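You operate a simulated robot arm through the tools that you are given. There is no shell and no other tool. Be economical: measure what you need, move in short steps, check, and stop when the job is done.

You run a simulated two-armed robot. Do the job below in one go: nothing can be reset, and whatever is moved stays where it is left.

## Task
Carry the dustpan with both arms and set it on the left part of the left bench.
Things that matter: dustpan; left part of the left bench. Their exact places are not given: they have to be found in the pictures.

Only the result counts: the job must be done as asked and must still hold three seconds after the hand-in. Knocking over, shifting, dropping, spilling or breaking anything else fails it.

## Robot
Two 7-joint arms with three-finger grippers on one trunk, on a base that drives. Base frame: it is fixed to the floor where the robot stands at the start and does not move with it; the origin is under the middle of the robot, x ahead of it, y to its left, z up. Lengths are in m, angles in degrees, forces in N, time in s.
The left shoulder is at the start at [0.03, 0.124, 1.033], the right one opposite. With the tool pointing down near the work surface each hand reaches from about 0.1 to 0.78 m from the robot's upright axis, wherever it stands, measured 20 degrees to its own side. Places, roughly: left part of the left bench [-1.7, -1.1, 0.8]. Payload 2.2 kg a hand.
The tool frame of a hand sits at the grasp point between the pads (the TCP): z along the fingers, y along the line on which they close. The tips reach 0.028 m beyond it. Largest opening 0.102 m; the body of the gripper starts 0.071 m behind the TCP.
Orientation is that of the tool frame in the base frame, as a unit quaternion [x, y, z, w]. With the fingers straight down and closing along the base's y, the tool's x points along the base's -x, its y along +y and its z along -z.

## Interface
- The arms move only by the tool play_rows. It takes "left_motion", "right_motion" or both (then of equal length, played together; a hand with none holds still); each is a list of rows, each a list of 3 entries, a list of its own where there are three numbers: the shift along the tool's x, y, z in units of 40 mm (1.0 is 40 mm), then the turn, a rotation vector about the tool's x, y, z in units of 5 degrees (1.0 is 5 degrees), then the opening in per cent of the stroke, from 0 (shut) to 100 (fully open). In form: [[[tx, ty, tz], [wx, wy, wz], jaw], ...]. A call has 1 to 10 rows; each row shifts and turns the commanded pose from where the row before left it, along the tool's axes as they then stand. A call with a number of a shift or a turn outside -1 to 1 is refused whole. Each row takes 0.2 s and may step no farther than 0.05 m and 8.6 degrees from the row before; otherwise, or with a gripper value out of range, the whole call is refused. A pose out of reach is approached as far as the arm can. The call stops where the force on the tool passes 40 N (or 10 N more than at its start, if that is more) or the arm is blocked; 0.2 s more then pass. The fingers move at their own pace and stop on an object; they squeeze with about 41 N. The grip force told is the motor's: it shows also when the fingers shut on nothing. Time passes only in rows, and 0.2 s behind the last, so rows that do not move let the fingers close. The reply holds the time, the measured pose of the TCP, the force on the tool along the base axes, the opening and the grip force, in the units named above and with some noise, with the torque about the TCP (base axes, N m) and any sound that the robot's microphone picked up.
- Cameras (640 x 400 px; columns grow to the right, rows downward): "scene" is now at [0.0471, -0.0166, 1.7519]; the picture's right is [-0.21, -0.98, 0.00], its down [-0.72, 0.16, -0.67] and it looks along [0.66, -0.14, -0.74] (base axes); focal length 295 px, centre (320, 200). "left" rides on the left gripper at [0.072, 0.038, -0.086] in its tool frame; the picture's right is [-0.46, 0.89, 0.00], its down [-0.60, -0.32, -0.73] and it looks along [-0.65, -0.34, 0.68] (tool axes); focal length 256 px, centre (320, 200). "right" rides on the right gripper at [0.069, 0.044, -0.086] in its tool frame; the picture's right is [-0.53, 0.85, 0.00], its down [-0.58, -0.36, -0.73] and it looks along [-0.62, -0.39, 0.68] (tool axes); focal length 256 px, centre (320, 200).
- get_image(camera): a new picture of that camera. It takes no simulated time.
- move_column(by): slides the trunk up (or, below 0, down) by that many m; the arms and the scene camera ride with it, the base frame stays. It gives what a move gives, with no picture.
- roll_base(legs): drives the robot by 1 to 6 legs, each [ahead, left, turn to the left] in m, m and degrees, along the robot's own axes; the way and the turn of a leg run together, so that a leg with both is an arc; at most 1.5 m and 180 degrees a leg. The arms and the cameras ride along, it lands a little off, and it stops where it bumps. It gives what a move gives.
- pan_tilt(pan, tilt): turns the head with the scene camera to pan (to the left, within 143 degrees either way) and tilt (down, from -29 to 69), counted from straight ahead of the robot. It gives what a move gives.
- measure_at(camera, pixels): for up to 12 pixels [column, row] of the newest picture of that camera ("zoom" is the newest enlarged one), the place [x, y, z] in the base frame of the surface seen there, good to about 0.002 m. It takes no simulated time.
- zoom(camera, box): a new picture of the part [left, top, right, bottom] of that camera's present view, enlarged. It takes no simulated time.
- finish_job(): hands the job in; it is judged then, once.

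Go step by step. Measure first, check grasps and placings, and put right what went wrong. The budget is 80 turns and 78 pictures, counting those below and the enlarged ones. Unless the task says otherwise, let go and move clear before handing in, and close with one line.

The tools are called after "Emit:" as name(argument=value, ...) on one line, values as JSON. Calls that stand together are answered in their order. play_rows: Moves the arms, as the interface text tells. Its arguments: {"type":"object","properties":{"left_motion":{"type":"array","items":{"type":"array"}},"right_motion":{"type":"array","items":{"type":"array"}}},"required":[]} The other tools are called the same way: move_column (by) slides the trunk up or down; roll_base (legs) drives the base; pan_tilt (pan, tilt) turns the head that bears the scene camera; get_image (camera) takes a picture; measure_at (camera, pixels) gives the place of the surface under pixels of a picture; zoom (camera, box) takes an enlarged picture of a part of a camera's view; finish_job () hands the job in.

At the start:

```text
time_s: 0.0
left_position: [0.6108, 0.1049, 1.2991]
left_ee_rot: [0.001, 1.0, 0.0, 0.0]
left_ft_force: [0.2, -0.4, 0.1]
left_wrist_torque: [0.04, 0.0, 0.01]
left_opening: 0.1021
left_grasp_force: 0.1
right_position: [0.3301, -0.2574, 1.1899]
right_ee_rot: [0.001, 1.0, 0.0, 0.0]
right_ft_force: [-0.2, -0.1, 0.1]
right_wrist_torque: [0.04, -0.03, -0.01]
right_opening: 0.102
right_grasp_force: 0.0
trunk travel left (down, up): [-0.275, 0.265]
robot x, y, heading: [-0.0027, -0.0001, 0.1]
head pan, tilt: [-12.3, 47.6]
```

scene: 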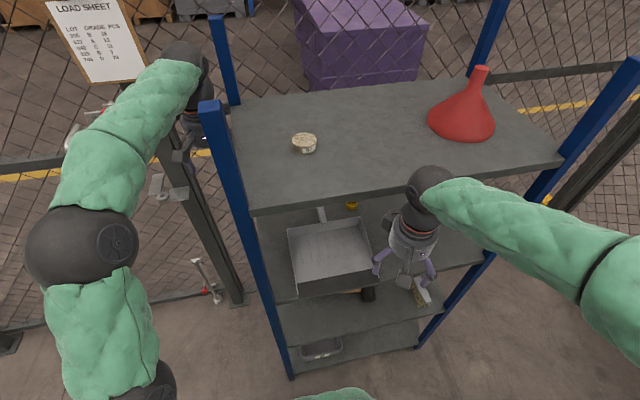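
right: 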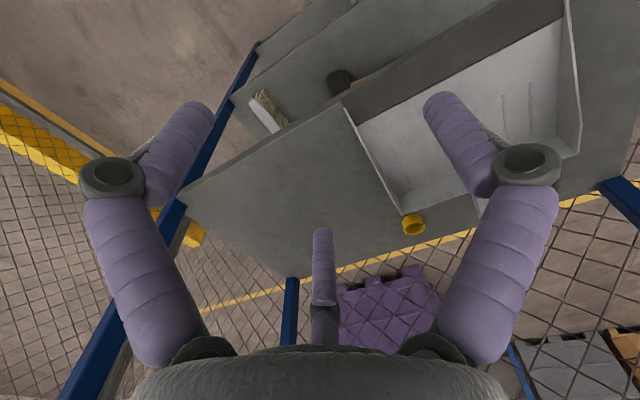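
left: 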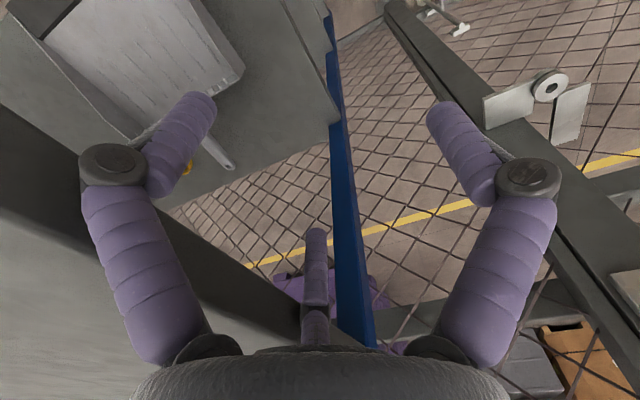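

The scene picture shows a grey pan with a handle on the rack's middle shelf, around (330,258). I'll zoom in and measure it.

Emit:
zoom(camera="scene", box=[220, 160, 500, 335])

Emit:
measure_at(camera="scene", pixels=[[292, 231], [362, 221], [373, 270], [299, 294], [321, 213], [335, 255], [248, 205], [560, 160], [273, 225], [430, 245], [240, 105], [320, 170]])

```text
2.29 times, centred on (360, 248) of scene
```

zoom: 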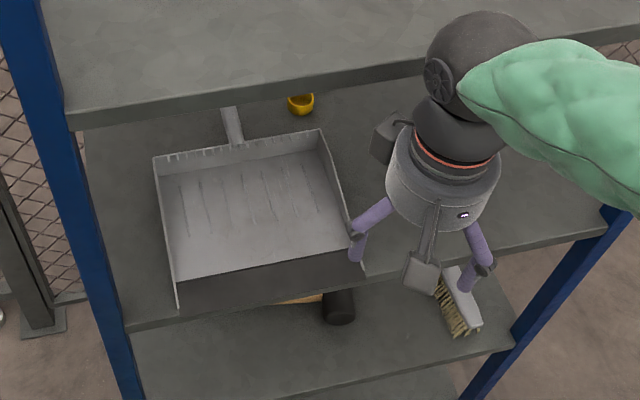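

```text
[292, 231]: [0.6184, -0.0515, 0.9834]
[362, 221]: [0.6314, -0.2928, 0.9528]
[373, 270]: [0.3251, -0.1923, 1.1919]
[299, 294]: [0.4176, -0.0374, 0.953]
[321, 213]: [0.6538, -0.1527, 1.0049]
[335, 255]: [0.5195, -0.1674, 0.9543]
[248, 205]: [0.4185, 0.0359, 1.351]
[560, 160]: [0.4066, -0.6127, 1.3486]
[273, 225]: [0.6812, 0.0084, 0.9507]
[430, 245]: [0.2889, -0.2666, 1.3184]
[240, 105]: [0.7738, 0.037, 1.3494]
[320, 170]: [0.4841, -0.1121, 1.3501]
```

The pan sits on the middle shelf (z≈0.945) under the top shelf (1.35), and the arms hide part of it. I'll look around behind the robot before backing off.

Emit:
pan_tilt(pan=-140, tilt=35)

Emit:
get_image(camera="scene")

Emit:
pan_tilt(pan=140, tilt=35)

Emit:
get_image(camera="scene")

```text
time_s: 2.1
left_position: [0.6119, 0.1052, 1.2988]
left_ee_rot: [-0.001, 1.0, 0.0, 0.0]
left_ft_force: [-0.3, -0.5, 0.1]
left_wrist_torque: [0.0, 0.03, 0.02]
left_opening: 0.1022
left_grasp_force: 0.1
right_position: [0.3295, -0.2573, 1.1892]
right_ee_rot: [0.0, 1.0, 0.0, 0.0]
right_ft_force: [-0.1, 0.0, -0.6]
right_wrist_torque: [-0.03, 0.0, 0.01]
right_opening: 0.1022
right_grasp_force: 0.0
trunk travel left (down, up): [-0.275, 0.265]
robot x, y, heading: [-0.0004, 0.0015, -0.1]
head pan, tilt: [-140.0, 35.0]
```

```text
73 pictures are left
```

scene: 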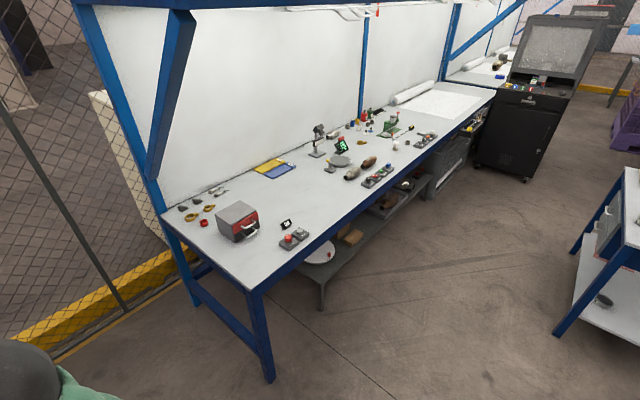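

```text
time_s: 6.0
left_position: [0.6107, 0.1052, 1.2986]
left_ee_rot: [0.0, 1.0, 0.0, 0.0]
left_ft_force: [0.2, 0.1, -0.1]
left_wrist_torque: [-0.02, 0.0, 0.01]
left_opening: 0.1019
left_grasp_force: 0.0
right_position: [0.3292, -0.2591, 1.1895]
right_ee_rot: [0.0, 1.0, 0.0, -0.001]
right_ft_force: [1.0, -0.4, 0.7]
right_wrist_torque: [0.01, -0.01, 0.01]
right_opening: 0.1018
right_grasp_force: 0.1
trunk travel left (down, up): [-0.275, 0.265]
robot x, y, heading: [-0.0002, 0.0001, 0.1]
head pan, tilt: [140.0, 35.0]
```

```text
72 pictures are left
```

scene: 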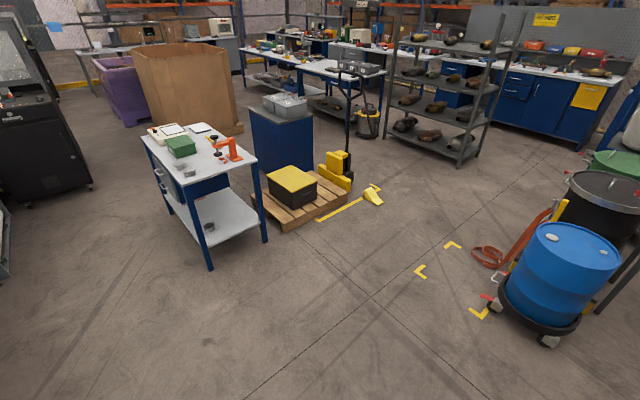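

Behind is open floor to the left and a long bench by the wall at the right. I'll back off straight to free the arms, then measure the bench and look again at the dustpan.

Emit:
roll_base(legs=[[-0.5, 0, 0]])

Emit:
pan_tilt(pan=-130, tilt=35)

Emit:
get_image(camera="scene")

```text
time_s: 8.9
left_position: [0.1074, 0.1067, 1.2979]
left_ee_rot: [-0.002, 1.0, 0.0, 0.0]
left_ft_force: [-0.5, 0.1, 0.1]
left_wrist_torque: [-0.03, 0.01, 0.01]
left_opening: 0.1019
left_grasp_force: 0.1
right_position: [-0.1729, -0.2572, 1.1911]
right_ee_rot: [-0.003, 1.0, -0.001, 0.0]
right_ft_force: [-0.8, -0.7, -0.4]
right_wrist_torque: [0.0, -0.01, -0.02]
right_opening: 0.1021
right_grasp_force: 0.2
trunk travel left (down, up): [-0.275, 0.265]
robot x, y, heading: [-0.5033, -0.0014, 0.2]
head pan, tilt: [140.0, 35.0]
```

```text
time_s: 12.7
left_position: [0.1079, 0.1069, 1.2981]
left_ee_rot: [-0.002, 1.0, 0.0, 0.0]
left_ft_force: [0.4, 0.8, 0.5]
left_wrist_torque: [0.0, -0.03, -0.01]
left_opening: 0.1018
left_grasp_force: 0.1
right_position: [-0.1723, -0.2567, 1.1904]
right_ee_rot: [-0.002, 1.0, 0.0, 0.0]
right_ft_force: [0.0, 0.6, 0.7]
right_wrist_torque: [0.01, -0.01, 0.04]
right_opening: 0.1019
right_grasp_force: 0.1
trunk travel left (down, up): [-0.275, 0.265]
robot x, y, heading: [-0.502, 0.0014, 0.4]
head pan, tilt: [-130.0, 35.0]
```

```text
71 pictures are left
```

scene: 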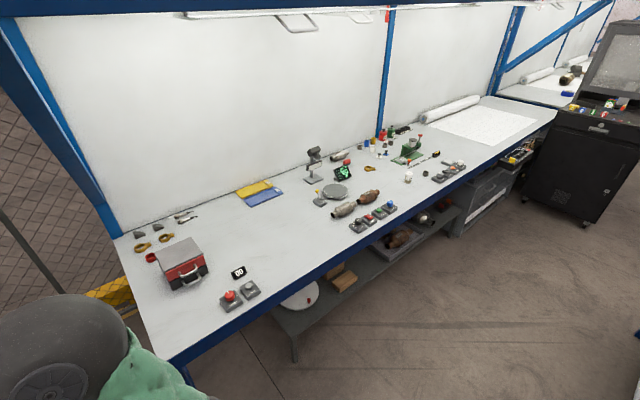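

Emit:
measure_at(camera="scene", pixels=[[172, 356], [117, 238], [262, 265], [310, 240], [250, 230], [205, 210], [310, 215], [260, 300], [208, 268], [362, 232], [555, 112], [360, 250]])

Emit:
pan_tilt(pan=-5, tilt=35)

Emit:
get_image(camera="scene")

```text
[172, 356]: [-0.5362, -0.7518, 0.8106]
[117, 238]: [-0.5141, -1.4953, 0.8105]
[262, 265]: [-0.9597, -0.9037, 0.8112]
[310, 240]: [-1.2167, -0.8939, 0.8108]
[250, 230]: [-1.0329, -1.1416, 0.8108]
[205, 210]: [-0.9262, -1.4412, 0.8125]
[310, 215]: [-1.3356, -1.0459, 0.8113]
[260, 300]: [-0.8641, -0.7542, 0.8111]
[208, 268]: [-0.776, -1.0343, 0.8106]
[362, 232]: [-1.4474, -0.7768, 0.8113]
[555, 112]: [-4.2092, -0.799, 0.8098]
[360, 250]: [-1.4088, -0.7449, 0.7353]
```

```text
time_s: 14.7
left_position: [0.1081, 0.1065, 1.2975]
left_ee_rot: [-0.003, 1.0, 0.0, 0.001]
left_ft_force: [0.4, -0.1, 0.5]
left_wrist_torque: [0.0, 0.03, 0.03]
left_opening: 0.102
left_grasp_force: 0.1
right_position: [-0.1728, -0.257, 1.19]
right_ee_rot: [-0.002, 1.0, 0.0, 0.0]
right_ft_force: [0.1, -0.1, 0.6]
right_wrist_torque: [0.01, 0.01, 0.01]
right_opening: 0.102
right_grasp_force: 0.1
trunk travel left (down, up): [-0.275, 0.265]
robot x, y, heading: [-0.5048, -0.0036, 0.5]
head pan, tilt: [-5.0, 35.0]
```

```text
70 pictures are left
```

scene: 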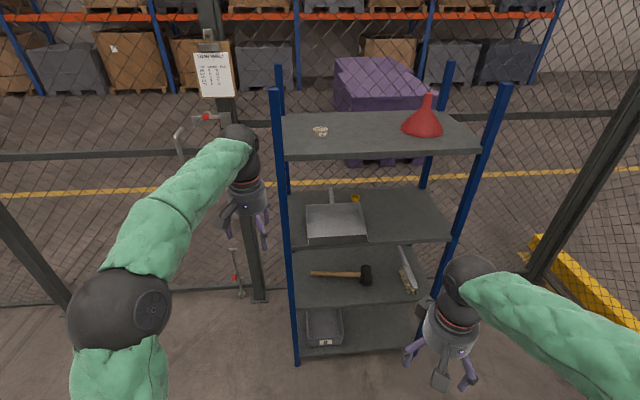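

The bench top is at z≈0.811, front edge at y≈-0.75, with free room around (-1.15,-1.0). Now a closer look at the dustpan from here.

Emit:
zoom(camera="scene", box=[270, 160, 470, 285])

```text
3.20 times, centred on (370, 222) of scene
```

zoom: 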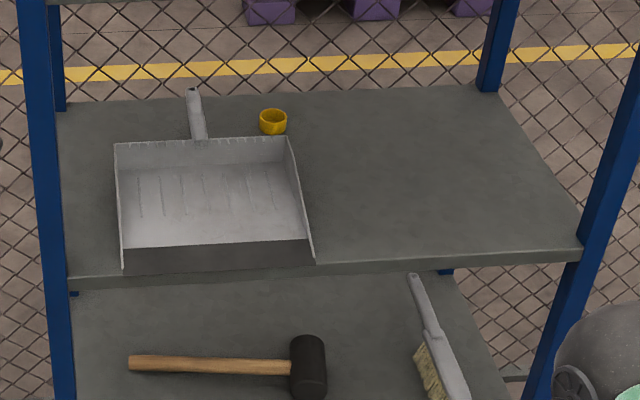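

Emit:
measure_at(camera="zoom", pixels=[[116, 146], [121, 265], [286, 140], [314, 260], [124, 245], [305, 240], [200, 130], [193, 93], [205, 215], [80, 260], [60, 150], [272, 113]])

Emit:
measure_at(camera="scene", pixels=[[292, 250], [285, 140], [283, 240], [455, 240], [300, 153], [440, 151]])

```text
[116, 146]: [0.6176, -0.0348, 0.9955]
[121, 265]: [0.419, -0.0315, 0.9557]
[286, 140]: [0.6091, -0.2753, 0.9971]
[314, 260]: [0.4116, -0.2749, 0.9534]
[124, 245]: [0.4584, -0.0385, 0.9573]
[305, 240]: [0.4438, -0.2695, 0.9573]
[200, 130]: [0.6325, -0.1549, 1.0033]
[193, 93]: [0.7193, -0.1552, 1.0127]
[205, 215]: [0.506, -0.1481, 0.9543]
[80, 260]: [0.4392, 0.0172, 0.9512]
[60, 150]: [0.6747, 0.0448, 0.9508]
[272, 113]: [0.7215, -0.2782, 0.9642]
```

```text
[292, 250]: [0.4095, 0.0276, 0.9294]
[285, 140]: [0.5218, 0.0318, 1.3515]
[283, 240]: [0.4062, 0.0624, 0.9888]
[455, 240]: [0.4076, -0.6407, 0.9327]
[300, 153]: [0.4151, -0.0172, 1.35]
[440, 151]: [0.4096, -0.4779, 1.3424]
```

The pan's side walls are at y≈-0.034 and -0.275, rising from x≈0.413 (front lip) to x≈0.615 (z≈0.996); the shelf is at 0.951. I'll grip one wall with each hand, pitched 45° under the top shelf. First I set the wrist pitch out here in the open and line the base up with the pan.

Emit:
roll_base(legs=[[0, -0.15, -0.5]])

Emit:
play_rows(left_motion=[[[0, 0, 0], [0, -1, 0], 70], [[0, 0, 0], [0, -1, 0], 70], [[0, 0, 0], [0, -1, 0], 70], [[0, 0, 0], [0, -1, 0], 70], [[0, 0, 0], [0, -1, 0], 70], [[0, 0, 0], [0, -1, 0], 70], [[0, 0, 0], [0, -1, 0], 70], [[0, 0, 0], [0, -1, 0], 70], [[0, 0, 0], [0, -1, 0], 70]], right_motion=[[[0, 0, 0], [0, -1, 0], 70], [[0, 0, 0], [0, -1, 0], 70], [[0, 0, 0], [0, -1, 0], 70], [[0, 0, 0], [0, -1, 0], 70], [[0, 0, 0], [0, -1, 0], 70], [[0, 0, 0], [0, -1, 0], 70], [[0, 0, 0], [0, -1, 0], 70], [[0, 0, 0], [0, -1, 0], 70], [[0, 0, 0], [0, -1, 0], 70]])

Emit:
play_rows(left_motion=[[[0.68, 0, 0.53], [0, 0, 0], 70], [[0.68, 0, 0.53], [0, 0, 0], 70], [[0.68, 0, 0.53], [0, 0, 0], 70], [[0.68, 0, 0.53], [0, 0, 0], 70], [[0.68, 0, 0.53], [0, 0, 0], 70], [[0.68, 0, 0.53], [0, 0, 0], 70], [[0.68, 0, 0.53], [0, 0, 0], 70]], right_motion=[[[-0.29, 0.51, 0.94], [0, 0, 0], 70], [[-0.29, 0.51, 0.94], [0, 0, 0], 70], [[-0.29, 0.51, 0.94], [0, 0, 0], 70], [[-0.29, 0.51, 0.94], [0, 0, 0], 70], [[-0.29, 0.51, 0.94], [0, 0, 0], 70], [[-0.29, 0.51, 0.94], [0, 0, 0], 70], [[-0.29, 0.51, 0.94], [0, 0, 0], 70]])

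Emit:
get_image(camera="scene")

```text
time_s: 16.1
left_position: [0.1092, -0.051, 1.296]
left_ee_rot: [0.001, 1.0, 0.001, 0.0]
left_ft_force: [0.6, -0.6, 0.1]
left_wrist_torque: [0.05, 0.01, 0.02]
left_opening: 0.102
left_grasp_force: 0.1
right_position: [-0.1739, -0.412, 1.1901]
right_ee_rot: [0.0, 1.0, 0.001, 0.0]
right_ft_force: [-0.5, -0.9, 0.0]
right_wrist_torque: [0.05, 0.0, 0.02]
right_opening: 0.1018
right_grasp_force: 0.1
trunk travel left (down, up): [-0.275, 0.265]
robot x, y, heading: [-0.5047, -0.1476, -0.4]
head pan, tilt: [-5.0, 35.0]
```

```text
time_s: 18.1
left_position: [0.1082, -0.0481, 1.2989]
left_ee_rot: [0.002, 0.924, -0.001, 0.383]
left_ft_force: [-0.9, -0.2, -0.7]
left_wrist_torque: [0.0, 0.02, 0.01]
left_opening: 0.0718
left_grasp_force: 0.0
right_position: [-0.1752, -0.4109, 1.1907]
right_ee_rot: [0.001, 0.923, -0.001, 0.384]
right_ft_force: [0.5, -0.4, 0.5]
right_wrist_torque: [-0.02, -0.03, -0.01]
right_opening: 0.0712
right_grasp_force: 0.0
trunk travel left (down, up): [-0.275, 0.265]
robot x, y, heading: [-0.4985, -0.1522, -0.3]
head pan, tilt: [-5.0, 35.0]
```

```text
time_s: 19.7
left_position: [0.0793, -0.0483, 1.0564]
left_ee_rot: [0.001, 0.924, 0.0, 0.383]
left_ft_force: [0.7, 0.1, -0.6]
left_wrist_torque: [-0.02, 0.04, 0.0]
left_opening: 0.0714
left_grasp_force: 0.0
right_position: [0.0697, -0.2684, 1.0622]
right_ee_rot: [0.001, 0.924, -0.001, 0.383]
right_ft_force: [-0.6, 0.8, -0.2]
right_wrist_torque: [0.0, 0.05, -0.02]
right_opening: 0.0716
right_grasp_force: 0.0
trunk travel left (down, up): [-0.275, 0.265]
robot x, y, heading: [-0.5033, -0.1493, -0.4]
head pan, tilt: [-5.0, 35.0]
```

```text
68 pictures are left
```

scene: 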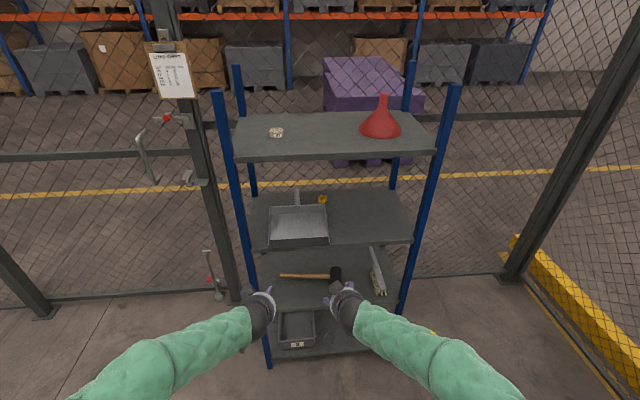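

Both hands are ready ahead of the trunk. I'll measure the left wrist and forearm relative to the hand, and the left front post, to check the clearance.

Emit:
zoom(camera="scene", box=[180, 180, 420, 330])

Emit:
measure_at(camera="scene", pixels=[[238, 220], [245, 219], [241, 240], [232, 220], [252, 305], [265, 296], [240, 312], [200, 340], [220, 328], [275, 310], [150, 350], [430, 180]])

```text
2.67 times, centred on (300, 255) of scene
```

zoom: 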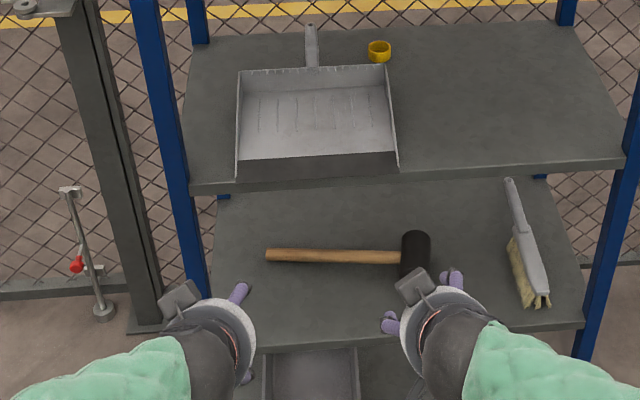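

```text
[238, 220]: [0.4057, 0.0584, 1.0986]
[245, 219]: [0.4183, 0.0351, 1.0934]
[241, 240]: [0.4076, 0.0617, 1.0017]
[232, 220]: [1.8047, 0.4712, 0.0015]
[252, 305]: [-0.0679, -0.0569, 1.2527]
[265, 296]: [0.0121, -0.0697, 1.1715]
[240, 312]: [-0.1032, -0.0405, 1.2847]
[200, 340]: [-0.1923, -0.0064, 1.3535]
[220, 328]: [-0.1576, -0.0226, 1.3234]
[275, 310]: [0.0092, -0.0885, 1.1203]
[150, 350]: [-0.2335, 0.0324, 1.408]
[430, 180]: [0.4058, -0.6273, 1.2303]
```

Post spans y 0.03–0.07 at x≈0.41; clearance is fine if the left hand enters a little inward. I'll shift the left hand 24 mm inward, lower the trunk slightly, look at the front from the head and then drive in.

Emit:
play_rows(left_motion=[[[0, -0.6, 0], [0, 0, 0], 70]])

Emit:
move_column(by=-0.02)

Emit:
roll_base(legs=[[0.3, 0, 0.3]])

Emit:
pan_tilt(pan=0, tilt=45)

Emit:
get_image(camera="scene")

```text
time_s: 20.1
left_position: [0.0786, -0.074, 1.0571]
left_ee_rot: [0.001, 0.924, 0.0, 0.382]
left_ft_force: [-0.1, 0.4, -0.1]
left_wrist_torque: [0.02, 0.0, 0.0]
left_opening: 0.0713
left_grasp_force: 0.1
right_position: [0.0692, -0.2697, 1.062]
right_ee_rot: [0.002, 0.924, -0.001, 0.383]
right_ft_force: [0.0, 0.2, 0.4]
right_wrist_torque: [0.03, -0.01, 0.04]
right_opening: 0.0712
right_grasp_force: 0.0
trunk travel left (down, up): [-0.275, 0.265]
robot x, y, heading: [-0.5033, -0.1513, -0.0]
head pan, tilt: [-5.0, 35.0]
```

```text
time_s: 20.8
left_position: [0.0769, -0.0734, 1.0385]
left_ee_rot: [0.002, 0.924, -0.001, 0.383]
left_ft_force: [-0.5, -0.3, 0.5]
left_wrist_torque: [0.02, 0.01, 0.0]
left_opening: 0.0715
left_grasp_force: 0.0
right_position: [0.0681, -0.2686, 1.0425]
right_ee_rot: [0.001, 0.924, 0.0, 0.382]
right_ft_force: [0.3, 0.0, 0.1]
right_wrist_torque: [0.0, 0.0, -0.02]
right_opening: 0.071
right_grasp_force: 0.0
trunk travel left (down, up): [-0.255, 0.285]
robot x, y, heading: [-0.5016, -0.1529, 0.2]
head pan, tilt: [-5.0, 35.0]
```

```text
time_s: 22.8
left_position: [0.381, -0.0677, 1.037]
left_ee_rot: [-0.003, 0.924, 0.001, 0.382]
left_ft_force: [0.2, 0.7, -0.5]
left_wrist_torque: [-0.03, -0.01, -0.01]
left_opening: 0.0712
left_grasp_force: 0.1
right_position: [0.3737, -0.2622, 1.0414]
right_ee_rot: [-0.004, 0.924, 0.001, 0.382]
right_ft_force: [0.4, -0.4, -1.1]
right_wrist_torque: [0.0, 0.0, -0.02]
right_opening: 0.0715
right_grasp_force: 0.0
trunk travel left (down, up): [-0.255, 0.285]
robot x, y, heading: [-0.2021, -0.1503, 0.4]
head pan, tilt: [-5.0, 35.0]
```

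```text
time_s: 23.5
left_position: [0.3798, -0.0677, 1.0372]
left_ee_rot: [-0.002, 0.923, 0.001, 0.384]
left_ft_force: [0.4, -0.6, -0.2]
left_wrist_torque: [0.03, 0.02, 0.01]
left_opening: 0.0715
left_grasp_force: 0.1
right_position: [0.3734, -0.264, 1.0433]
right_ee_rot: [-0.004, 0.924, 0.002, 0.383]
right_ft_force: [0.4, 0.4, -0.5]
right_wrist_torque: [-0.01, 0.01, 0.03]
right_opening: 0.0716
right_grasp_force: 0.1
trunk travel left (down, up): [-0.255, 0.285]
robot x, y, heading: [-0.1992, -0.1506, 0.1]
head pan, tilt: [0.0, 45.0]
```

```text
66 pictures are left
```

scene: 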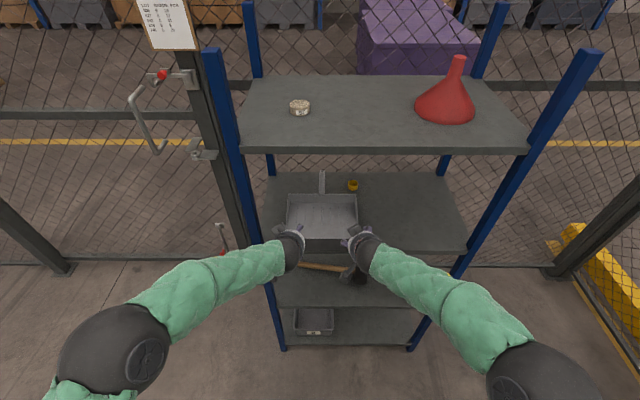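

Alignment is good. I'll check the lower edge of the top shelf and the arm heights before going under it.

Emit:
measure_at(camera="scene", pixels=[[330, 150], [330, 153], [400, 153], [288, 240], [270, 250], [250, 258], [220, 268], [290, 225], [383, 246], [400, 256], [420, 270], [290, 253]])

```text
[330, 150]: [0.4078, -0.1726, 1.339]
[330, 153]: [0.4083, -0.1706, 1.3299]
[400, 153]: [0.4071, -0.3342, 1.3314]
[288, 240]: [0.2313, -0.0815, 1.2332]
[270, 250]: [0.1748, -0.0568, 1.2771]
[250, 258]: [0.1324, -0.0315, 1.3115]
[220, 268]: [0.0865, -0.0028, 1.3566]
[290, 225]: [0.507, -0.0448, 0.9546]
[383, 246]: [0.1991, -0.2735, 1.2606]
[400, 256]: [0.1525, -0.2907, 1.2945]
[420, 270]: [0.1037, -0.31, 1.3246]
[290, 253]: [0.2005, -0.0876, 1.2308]
```

Clearance under the shelf is about 6 cm. I'm driving the remaining 0.195 m.

Emit:
roll_base(legs=[[0.195, 0, 0]])

Emit:
get_image(camera="scene")

Emit:
get_image(camera="left")

Emit:
get_image(camera="right")

```text
time_s: 25.1
left_position: [0.5732, -0.0668, 1.037]
left_ee_rot: [-0.002, 0.924, 0.001, 0.381]
left_ft_force: [-0.6, 0.4, -0.9]
left_wrist_torque: [-0.02, 0.0, 0.02]
left_opening: 0.0713
left_grasp_force: 0.1
right_position: [0.5646, -0.2623, 1.0429]
right_ee_rot: [-0.003, 0.924, 0.001, 0.382]
right_ft_force: [0.9, -0.3, -0.3]
right_wrist_torque: [0.01, -0.03, 0.0]
right_opening: 0.0711
right_grasp_force: 0.1
trunk travel left (down, up): [-0.255, 0.285]
robot x, y, heading: [-0.0083, -0.1485, 0.3]
head pan, tilt: [0.0, 45.0]
```

```text
65 pictures are left
```

scene: 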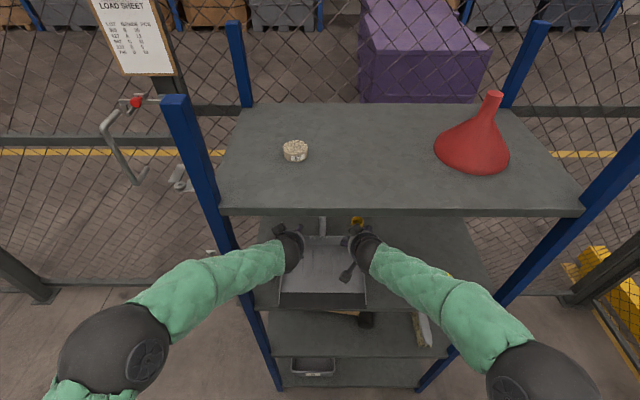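

```text
64 pictures are left
```

left: 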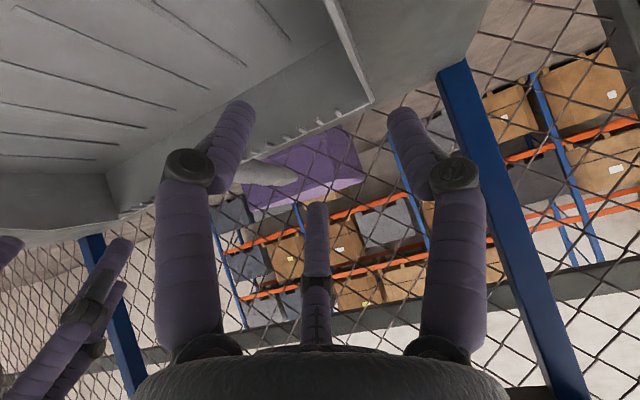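

```text
63 pictures are left
```

right: 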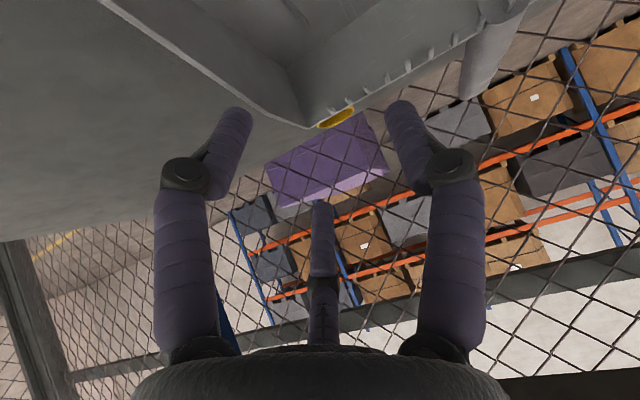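

The pan wall rims are visible in both wrist pictures. I'll measure the rims, the fingertips and that middle part between the fingers (317,230).

Emit:
measure_at(camera="left", pixels=[[317, 215], [317, 300], [240, 115], [405, 120], [350, 40], [368, 95], [338, 5], [330, 60], [480, 30], [265, 172]])

Emit:
measure_at(camera="right", pixels=[[322, 215], [322, 300], [240, 118], [405, 115], [250, 95], [180, 45], [300, 123], [120, 5], [150, 100], [480, 60]])

```text
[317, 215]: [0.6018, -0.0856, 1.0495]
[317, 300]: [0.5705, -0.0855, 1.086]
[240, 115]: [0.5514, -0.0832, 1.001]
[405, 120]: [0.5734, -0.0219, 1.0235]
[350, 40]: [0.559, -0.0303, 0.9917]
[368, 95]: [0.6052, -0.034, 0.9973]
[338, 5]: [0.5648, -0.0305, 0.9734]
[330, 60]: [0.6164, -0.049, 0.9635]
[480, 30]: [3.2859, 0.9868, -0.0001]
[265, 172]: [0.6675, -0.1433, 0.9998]
```

```text
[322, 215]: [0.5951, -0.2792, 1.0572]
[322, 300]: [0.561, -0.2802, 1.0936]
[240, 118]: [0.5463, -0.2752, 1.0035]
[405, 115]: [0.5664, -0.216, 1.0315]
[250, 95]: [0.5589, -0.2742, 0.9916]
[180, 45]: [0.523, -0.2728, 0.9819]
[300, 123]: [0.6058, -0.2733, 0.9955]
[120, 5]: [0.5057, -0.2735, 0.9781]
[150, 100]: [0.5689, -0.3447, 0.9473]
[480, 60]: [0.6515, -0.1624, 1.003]
```

The wrist views show three finger bodies: one on the +y side, two spread on the -y side. The low one (A) could touch before the nominal tips do. I'll centre the hands over the walls, open wide, and feel downward in small steps with the left hand.

Emit:
play_rows(left_motion=[[[0, 0.4, 0], [0, 0, 0], 100], [[0, 0.35, 0], [0, 0, 0], 100], [[0, 0, 0], [0, 0, 0], 100]], right_motion=[[[0, -0.15, 0], [0, 0, 0], 100], [[0, -0.1, 0], [0, 0, 0], 100], [[0, 0, 0], [0, 0, 0], 100]])

Emit:
get_image(camera="left")

Emit:
get_image(camera="right")

Emit:
zoom(camera="scene", box=[220, 200, 440, 338])

```text
time_s: 25.9
left_position: [0.5706, -0.036, 1.0369]
left_ee_rot: [-0.003, 0.924, 0.001, 0.382]
left_ft_force: [0.8, 0.0, 0.2]
left_wrist_torque: [0.0, -0.05, -0.02]
left_opening: 0.1018
left_grasp_force: 0.0
right_position: [0.5652, -0.2717, 1.0433]
right_ee_rot: [-0.003, 0.924, 0.001, 0.383]
right_ft_force: [0.1, 0.9, -0.2]
right_wrist_torque: [-0.03, 0.0, -0.01]
right_opening: 0.102
right_grasp_force: 0.1
trunk travel left (down, up): [-0.255, 0.285]
robot x, y, heading: [-0.0091, -0.152, 0.4]
head pan, tilt: [0.0, 45.0]
```

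```text
62 pictures are left
```

left: 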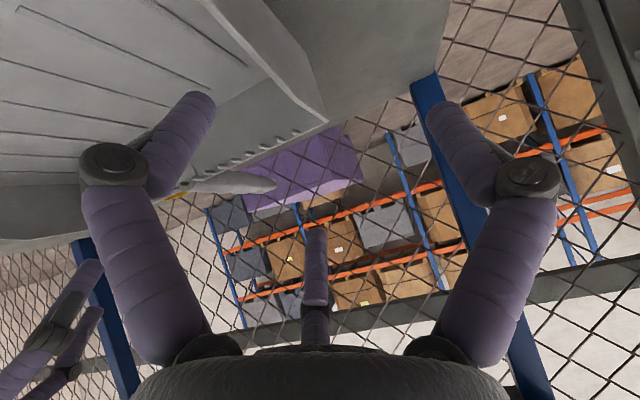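

```text
61 pictures are left
```

right: 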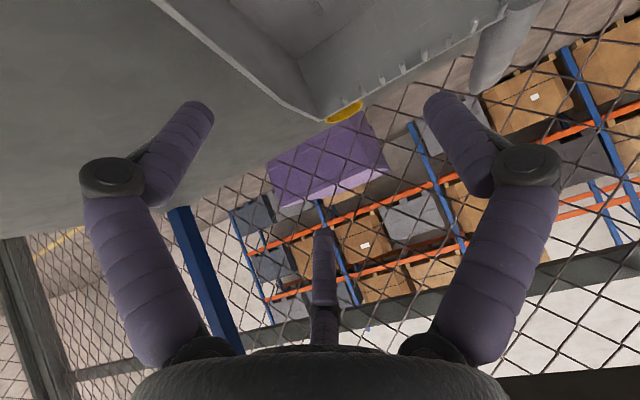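

```text
2.90 times, centred on (330, 269) of scene
```

zoom: 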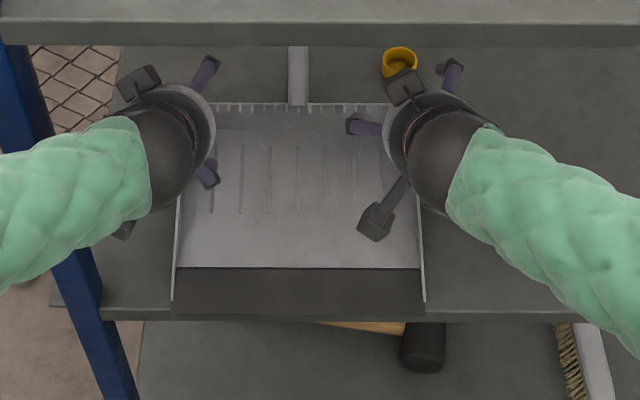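

The left wall lies between the left fingers, and the right wall likewise. Now feeling down with the left hand by 30 mm.

Emit:
play_rows(left_motion=[[[0.13, 0, 0.13], [0, 0, 0], 100], [[0.13, 0, 0.13], [0, 0, 0], 100], [[0.13, 0, 0.13], [0, 0, 0], 100], [[0.13, 0, 0.13], [0, 0, 0], 100]])

Emit:
get_image(camera="left")

```text
time_s: 26.9
left_position: [0.5715, -0.0362, 1.0067]
left_ee_rot: [-0.002, 0.924, 0.001, 0.382]
left_ft_force: [-0.2, -0.8, 0.7]
left_wrist_torque: [0.02, 0.0, 0.01]
left_opening: 0.1023
left_grasp_force: 0.2
right_position: [0.5647, -0.2721, 1.0424]
right_ee_rot: [-0.003, 0.924, 0.002, 0.382]
right_ft_force: [-0.1, -0.2, -0.2]
right_wrist_torque: [0.01, 0.01, -0.02]
right_opening: 0.1018
right_grasp_force: 0.1
trunk travel left (down, up): [-0.255, 0.285]
robot x, y, heading: [-0.0105, -0.1508, 0.5]
head pan, tilt: [0.0, 45.0]
```

```text
59 pictures are left
```

left: 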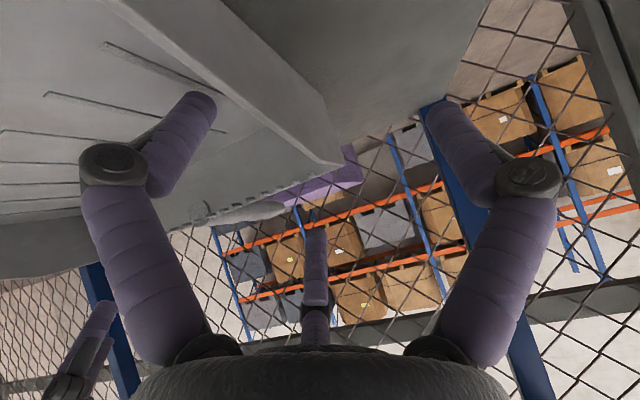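

No contact yet at TCP z=1.007. I'll feel another 16 mm down.

Emit:
play_rows(left_motion=[[[0.07, 0, 0.07], [0, 0, 0], 100], [[0.07, 0, 0.07], [0, 0, 0], 100], [[0.07, 0, 0.07], [0, 0, 0], 100], [[0.07, 0, 0.07], [0, 0, 0], 100]])

Emit:
get_image(camera="left")

Emit:
zoom(camera="scene", box=[220, 200, 440, 338])

```text
time_s: 27.9
left_position: [0.5714, -0.0368, 0.9918]
left_ee_rot: [-0.003, 0.924, 0.002, 0.382]
left_ft_force: [-0.6, -1.0, 4.7]
left_wrist_torque: [-0.13, 0.14, 0.01]
left_opening: 0.1014
left_grasp_force: 0.1
right_position: [0.5644, -0.2706, 1.0432]
right_ee_rot: [-0.003, 0.924, 0.001, 0.383]
right_ft_force: [-0.5, -0.2, -0.4]
right_wrist_torque: [-0.02, 0.01, -0.02]
right_opening: 0.1021
right_grasp_force: 0.0
trunk travel left (down, up): [-0.255, 0.285]
robot x, y, heading: [-0.0087, -0.1522, 0.4]
head pan, tilt: [0.0, 45.0]
```

```text
58 pictures are left
```

left: 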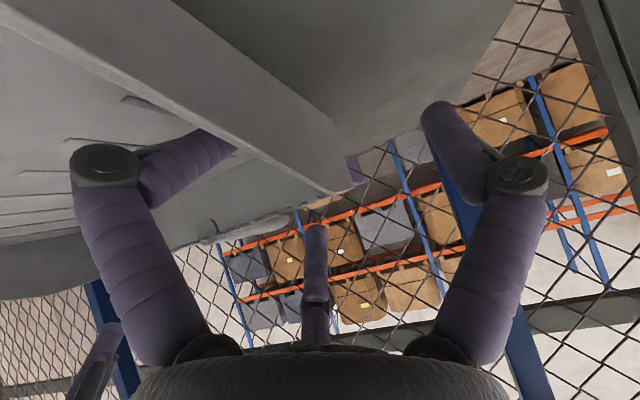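

```text
2.90 times, centred on (330, 269) of scene
```

zoom: 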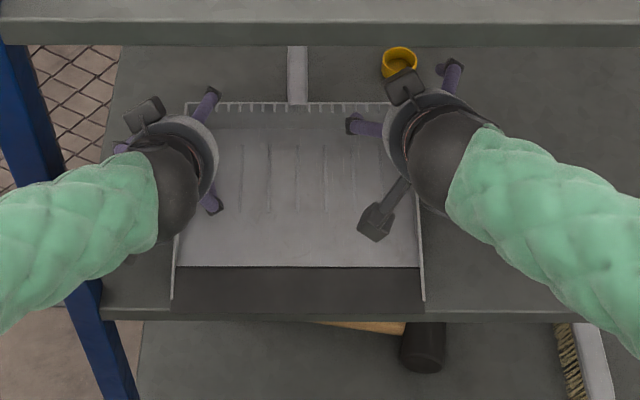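

Contact (≈5 N) came at TCP z≈0.992 through the low finger, so the fingers are real there. I'll raise the left to ≈1.002 and lower the right to ≈1.002, then close gently on both walls.

Emit:
play_rows(left_motion=[[[-0.09, 0, -0.09], [0, 0, 0], 100], [[-0.09, 0, -0.09], [0, 0, 0], 100], [[0, 0, 0], [0, 0, 0], 100], [[0, 0, 0], [0, 0, 0], 100]], right_motion=[[[0.18, 0, 0.18], [0, 0, 0], 100], [[0.18, 0, 0.18], [0, 0, 0], 100], [[0.18, 0, 0.18], [0, 0, 0], 100], [[0.18, 0, 0.18], [0, 0, 0], 100]])

Emit:
get_image(camera="right")

Emit:
get_image(camera="left")

```text
time_s: 28.9
left_position: [0.5727, -0.0377, 1.0015]
left_ee_rot: [-0.003, 0.924, 0.001, 0.382]
left_ft_force: [0.8, 0.7, 1.1]
left_wrist_torque: [-0.04, 0.01, 0.01]
left_opening: 0.1026
left_grasp_force: 0.1
right_position: [0.5639, -0.2712, 1.0016]
right_ee_rot: [-0.003, 0.924, 0.0, 0.382]
right_ft_force: [-0.2, -0.3, 0.1]
right_wrist_torque: [-0.01, -0.02, 0.01]
right_opening: 0.1021
right_grasp_force: 0.2
trunk travel left (down, up): [-0.255, 0.285]
robot x, y, heading: [-0.0073, -0.1493, 0.4]
head pan, tilt: [0.0, 45.0]
```

```text
56 pictures are left
```

right: 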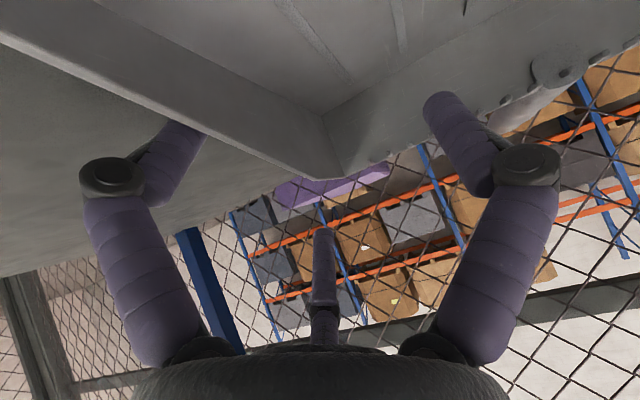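

```text
55 pictures are left
```

left: 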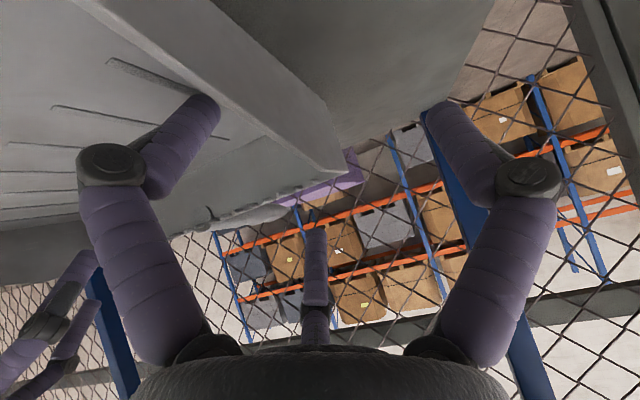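

Both walls lie between the fingers with no contact. I'll trim by 2–4 mm and close both hands.

Emit:
play_rows(left_motion=[[[0, 0.1, 0], [0, 0, 0], 50], [[0, 0, 0], [0, 0, 0], 25], [[0, 0, 0], [0, 0, 0], 10], [[0, 0, 0], [0, 0, 0], 0], [[0, 0, 0], [0, 0, 0], 0], [[0, 0, 0], [0, 0, 0], 0]], right_motion=[[[0, -0.05, 0], [0, 0, 0], 50], [[0, 0, 0], [0, 0, 0], 25], [[0, 0, 0], [0, 0, 0], 10], [[0, 0, 0], [0, 0, 0], 0], [[0, 0, 0], [0, 0, 0], 0], [[0, 0, 0], [0, 0, 0], 0]])

Emit:
get_image(camera="right")

Emit:
get_image(camera="left")

Emit:
zoom(camera="scene", box=[220, 200, 440, 338])

```text
time_s: 30.3
left_position: [0.5716, -0.0314, 1.0024]
left_ee_rot: [-0.004, 0.924, 0.002, 0.383]
left_ft_force: [0.4, 10.2, -0.8]
left_wrist_torque: [0.23, 0.29, 0.1]
left_opening: 0.0075
left_grasp_force: 35.3
right_position: [0.5641, -0.2738, 1.0025]
right_ee_rot: [-0.003, 0.924, 0.002, 0.383]
right_ft_force: [-0.7, -10.1, -0.8]
right_wrist_torque: [0.0, -0.33, -0.09]
right_opening: 0.0078
right_grasp_force: 35.3
trunk travel left (down, up): [-0.255, 0.285]
robot x, y, heading: [-0.0059, -0.1522, 0.2]
head pan, tilt: [0.0, 45.0]
```

```text
54 pictures are left
```

right: 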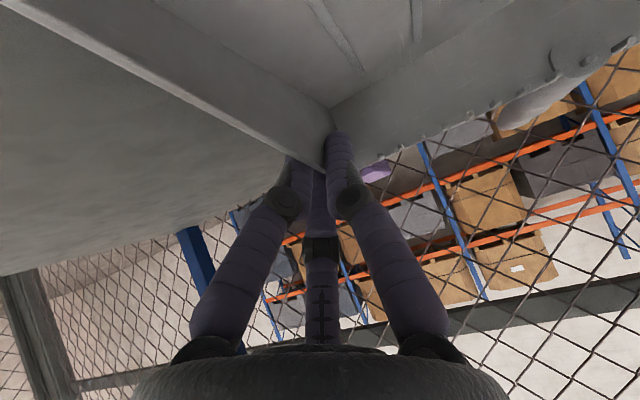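

```text
53 pictures are left
```

left: 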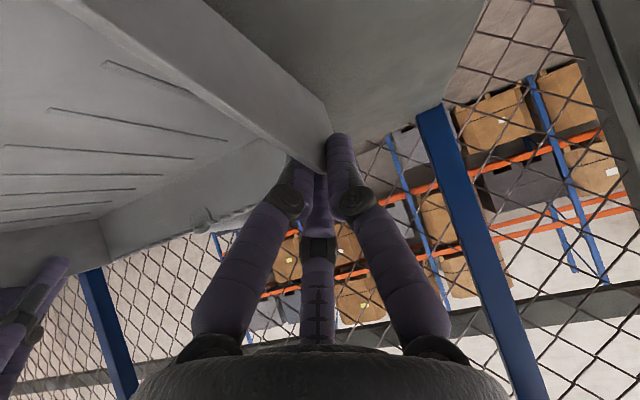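

```text
2.90 times, centred on (330, 269) of scene
```

zoom: 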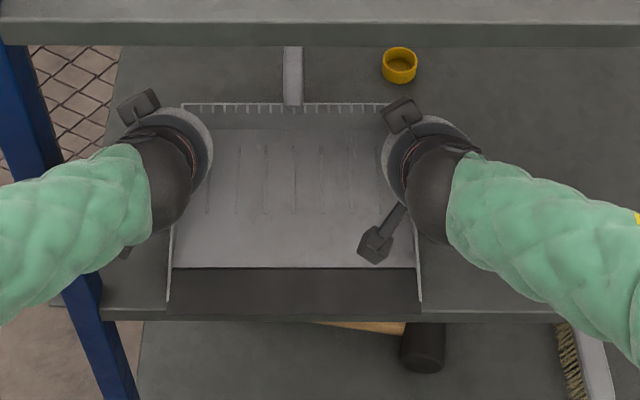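

Both hands hold the walls (opening 7.6 mm, 35 N). I'll relieve the slight outward stretch and lift 4 cm with the trunk.

Emit:
play_rows(left_motion=[[[0, -0.06, 0], [0, 0, 0], 0], [[0, 0, 0], [0, 0, 0], 0]], right_motion=[[[0, 0.06, 0], [0, 0, 0], 0], [[0, 0, 0], [0, 0, 0], 0]])

Emit:
move_column(by=0.035)

Emit:
get_image(camera="left")

Emit:
get_image(camera="scene")

```text
time_s: 30.9
left_position: [0.5728, -0.032, 1.004]
left_ee_rot: [-0.005, 0.924, 0.005, 0.383]
left_ft_force: [0.6, 33.6, -0.5]
left_wrist_torque: [0.55, 0.28, 0.38]
left_opening: 0.0075
left_grasp_force: 35.2
right_position: [0.5649, -0.2741, 1.0021]
right_ee_rot: [0.0, 0.924, -0.002, 0.383]
right_ft_force: [-1.0, -32.5, -0.1]
right_wrist_torque: [-0.14, -0.35, -0.33]
right_opening: 0.0078
right_grasp_force: 35.6
trunk travel left (down, up): [-0.255, 0.285]
robot x, y, heading: [-0.0106, -0.151, 0.6]
head pan, tilt: [0.0, 45.0]
```

```text
time_s: 31.7
left_position: [0.5721, -0.0335, 1.037]
left_ee_rot: [-0.005, 0.924, 0.005, 0.382]
left_ft_force: [1.9, 36.8, -3.0]
left_wrist_torque: [0.61, -0.14, 0.43]
left_opening: 0.0076
left_grasp_force: 35.6
right_position: [0.5636, -0.2735, 1.036]
right_ee_rot: [-0.002, 0.924, -0.002, 0.383]
right_ft_force: [-1.3, -36.7, 0.0]
right_wrist_torque: [-0.26, 0.03, -0.38]
right_opening: 0.0075
right_grasp_force: 35.8
trunk travel left (down, up): [-0.29, 0.25]
robot x, y, heading: [-0.0101, -0.1509, 0.3]
head pan, tilt: [0.0, 45.0]
```

```text
51 pictures are left
```

left: 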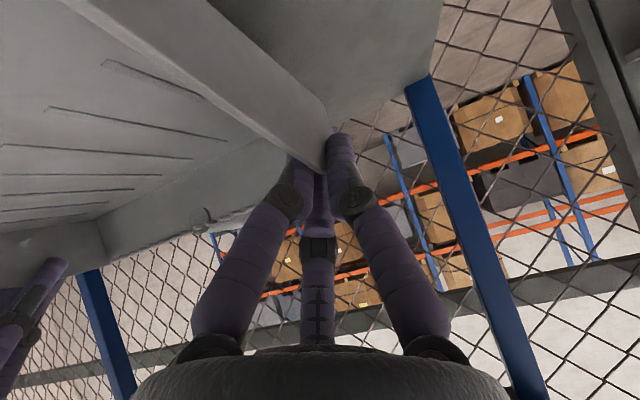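

```text
50 pictures are left
```

scene: 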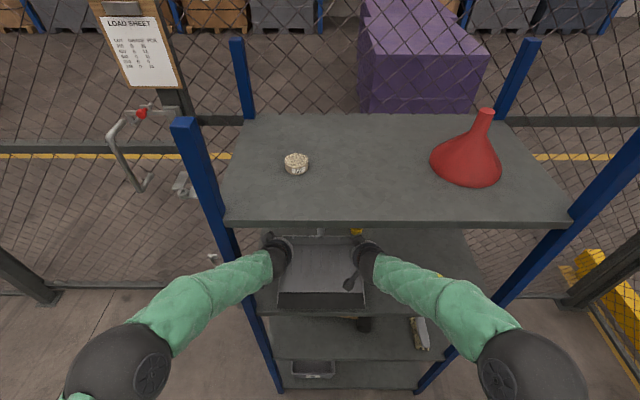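

The squeeze grew with that trim (force sign is reaction), so I'll reverse it. The pan looks lifted; I'll check its rim height.

Emit:
play_rows(left_motion=[[[0, 0.09, 0], [0, 0, 0], 0], [[0, 0, 0], [0, 0, 0], 0]], right_motion=[[[0, -0.09, 0], [0, 0, 0], 0], [[0, 0, 0], [0, 0, 0], 0]])

Emit:
zoom(camera="scene", box=[220, 200, 440, 338])

Emit:
measure_at(camera="zoom", pixels=[[300, 165], [300, 215], [300, 258], [175, 265], [425, 265], [300, 300], [200, 310], [250, 180], [300, 130], [115, 265]])

```text
time_s: 32.3
left_position: [0.5716, -0.0329, 1.0374]
left_ee_rot: [-0.003, 0.924, 0.001, 0.381]
left_ft_force: [0.0, 13.2, -2.7]
left_wrist_torque: [0.38, -0.28, 0.31]
left_opening: 0.0077
left_grasp_force: 35.6
right_position: [0.5637, -0.2751, 1.0354]
right_ee_rot: [-0.003, 0.924, 0.001, 0.382]
right_ft_force: [-0.2, -13.4, 0.6]
right_wrist_torque: [-0.03, 0.18, -0.22]
right_opening: 0.0075
right_grasp_force: 35.1
trunk travel left (down, up): [-0.29, 0.25]
robot x, y, heading: [-0.0071, -0.1524, 0.4]
head pan, tilt: [0.0, 45.0]
```

```text
2.90 times, centred on (330, 269) of scene
```

zoom: 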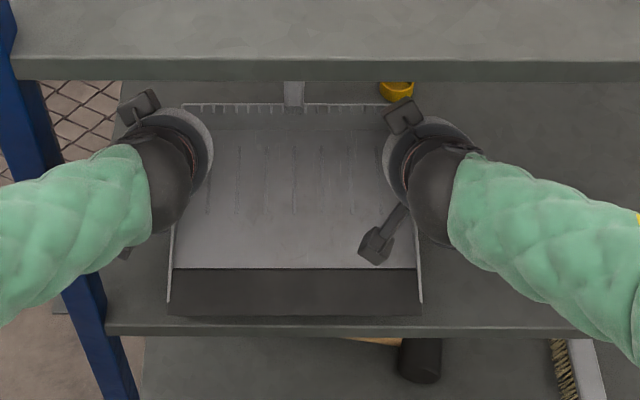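

```text
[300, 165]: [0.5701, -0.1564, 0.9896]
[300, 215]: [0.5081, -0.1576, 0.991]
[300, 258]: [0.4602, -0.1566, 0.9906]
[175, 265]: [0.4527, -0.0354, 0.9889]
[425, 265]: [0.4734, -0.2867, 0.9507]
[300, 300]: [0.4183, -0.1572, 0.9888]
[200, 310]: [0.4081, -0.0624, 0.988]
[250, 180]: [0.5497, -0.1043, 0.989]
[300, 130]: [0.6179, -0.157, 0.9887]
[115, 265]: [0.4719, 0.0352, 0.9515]
```

The pan is up by 35 mm and level (floor at z≈0.989). I'll slip 3 cm right for post clearance, then back out.

Emit:
roll_base(legs=[[0, -0.025, 0], [-0.7, 0, 0]])

Emit:
get_image(camera="scene")

```text
time_s: 36.5
left_position: [-0.1346, -0.0616, 1.0387]
left_ee_rot: [-0.003, 0.924, 0.0, 0.382]
left_ft_force: [0.2, -21.5, -3.4]
left_wrist_torque: [-0.13, -0.05, -0.19]
left_opening: 0.0075
left_grasp_force: 35.4
right_position: [-0.1414, -0.3042, 1.0379]
right_ee_rot: [-0.004, 0.924, 0.002, 0.382]
right_ft_force: [-0.6, 22.4, 0.0]
right_wrist_torque: [0.45, -0.06, 0.35]
right_opening: 0.0076
right_grasp_force: 35.7
trunk travel left (down, up): [-0.29, 0.25]
robot x, y, heading: [-0.7129, -0.1815, 0.3]
head pan, tilt: [0.0, 45.0]
```

```text
48 pictures are left
```

scene: 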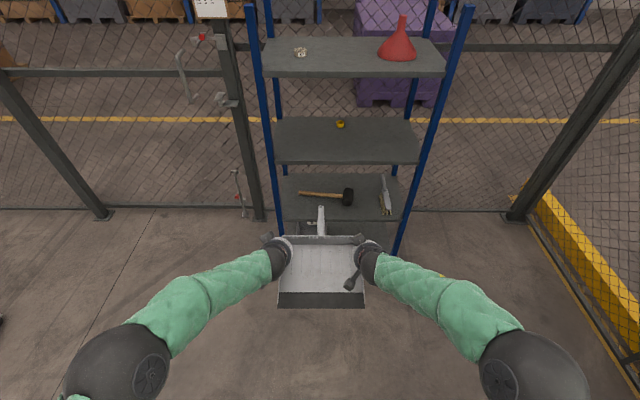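

The dustpan is out of the rack and held level. I'll move back and left to open floor, then turn toward the bench.

Emit:
roll_base(legs=[[0, 0.5, 0], [-0.4, 0, 0], [0, 0, -90]])

Emit:
move_column(by=0.08)

Emit:
pan_tilt(pan=0, tilt=35)

Emit:
get_image(camera="scene")

```text
time_s: 45.3
left_position: [-0.9791, -0.2683, 1.0373]
left_ee_rot: [0.644, 0.662, -0.268, 0.274]
left_ft_force: [-3.2, -0.4, -3.4]
left_wrist_torque: [-0.01, -0.16, 0.05]
left_opening: 0.0077
left_grasp_force: 35.7
right_position: [-1.222, -0.2672, 1.0364]
right_ee_rot: [0.643, 0.663, -0.267, 0.275]
right_ft_force: [3.5, 1.5, 0.5]
right_wrist_torque: [-0.08, -0.21, 0.07]
right_opening: 0.0078
right_grasp_force: 35.9
trunk travel left (down, up): [-0.29, 0.25]
robot x, y, heading: [-1.1119, 0.3115, -88.5]
head pan, tilt: [0.0, 45.0]
```

```text
time_s: 46.4
left_position: [-0.978, -0.2679, 1.1181]
left_ee_rot: [0.644, 0.662, -0.268, 0.274]
left_ft_force: [0.7, -0.3, -3.1]
left_wrist_torque: [-0.05, -0.19, 0.14]
left_opening: 0.0071
left_grasp_force: 35.8
right_position: [-1.221, -0.266, 1.1166]
right_ee_rot: [0.644, 0.663, -0.265, 0.274]
right_ft_force: [-0.1, 1.4, 0.3]
right_wrist_torque: [-0.02, -0.13, -0.01]
right_opening: 0.0075
right_grasp_force: 35.4
trunk travel left (down, up): [-0.37, 0.17]
robot x, y, heading: [-1.1102, 0.3092, -88.6]
head pan, tilt: [0.0, 45.0]
```

```text
time_s: 47.1
left_position: [-0.9795, -0.2688, 1.1163]
left_ee_rot: [0.644, 0.662, -0.267, 0.274]
left_ft_force: [0.0, -0.2, -2.1]
left_wrist_torque: [0.07, -0.16, 0.15]
left_opening: 0.0075
left_grasp_force: 35.6
right_position: [-1.2216, -0.2668, 1.1174]
right_ee_rot: [0.643, 0.664, -0.265, 0.275]
right_ft_force: [0.5, 0.2, -0.2]
right_wrist_torque: [-0.19, -0.08, 0.01]
right_opening: 0.0075
right_grasp_force: 35.2
trunk travel left (down, up): [-0.37, 0.17]
robot x, y, heading: [-1.1129, 0.3074, -88.4]
head pan, tilt: [0.0, 35.0]
```

```text
47 pictures are left
```

scene: 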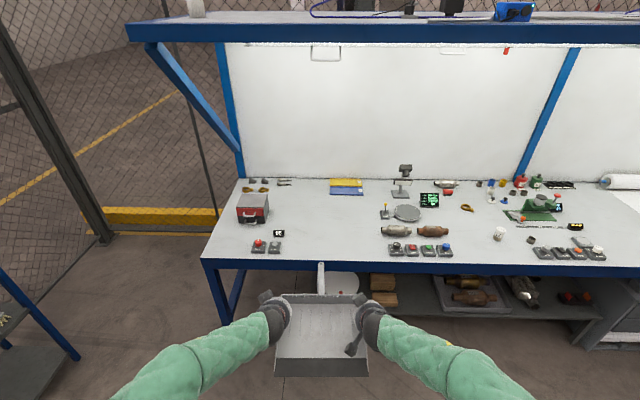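

The free patch is at columns 285–385, rows 195–258 (between small display and grey disc/switches). Another gap is at 450–495. I'll measure both.

Emit:
measure_at(camera="scene", pixels=[[284, 233], [281, 248], [268, 205], [345, 195], [384, 215], [385, 232], [391, 250], [335, 256], [335, 225], [452, 250], [494, 236], [467, 211]])

Emit:
zoom(camera="scene", box=[220, 140, 620, 390])

```text
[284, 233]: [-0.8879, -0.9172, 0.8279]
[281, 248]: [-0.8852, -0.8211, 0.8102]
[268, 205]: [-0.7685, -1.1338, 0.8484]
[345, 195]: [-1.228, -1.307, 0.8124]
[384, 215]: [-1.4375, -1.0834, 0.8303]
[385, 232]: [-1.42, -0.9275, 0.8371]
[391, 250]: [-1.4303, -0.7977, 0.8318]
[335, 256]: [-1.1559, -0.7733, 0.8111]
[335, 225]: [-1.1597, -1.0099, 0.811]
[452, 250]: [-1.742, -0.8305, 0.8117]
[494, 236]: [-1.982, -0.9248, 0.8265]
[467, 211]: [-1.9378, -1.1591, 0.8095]
```

```text
1.60 times, centred on (420, 265) of scene
```

zoom: 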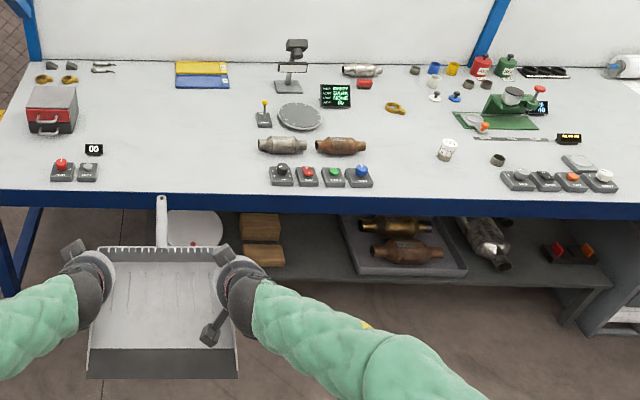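

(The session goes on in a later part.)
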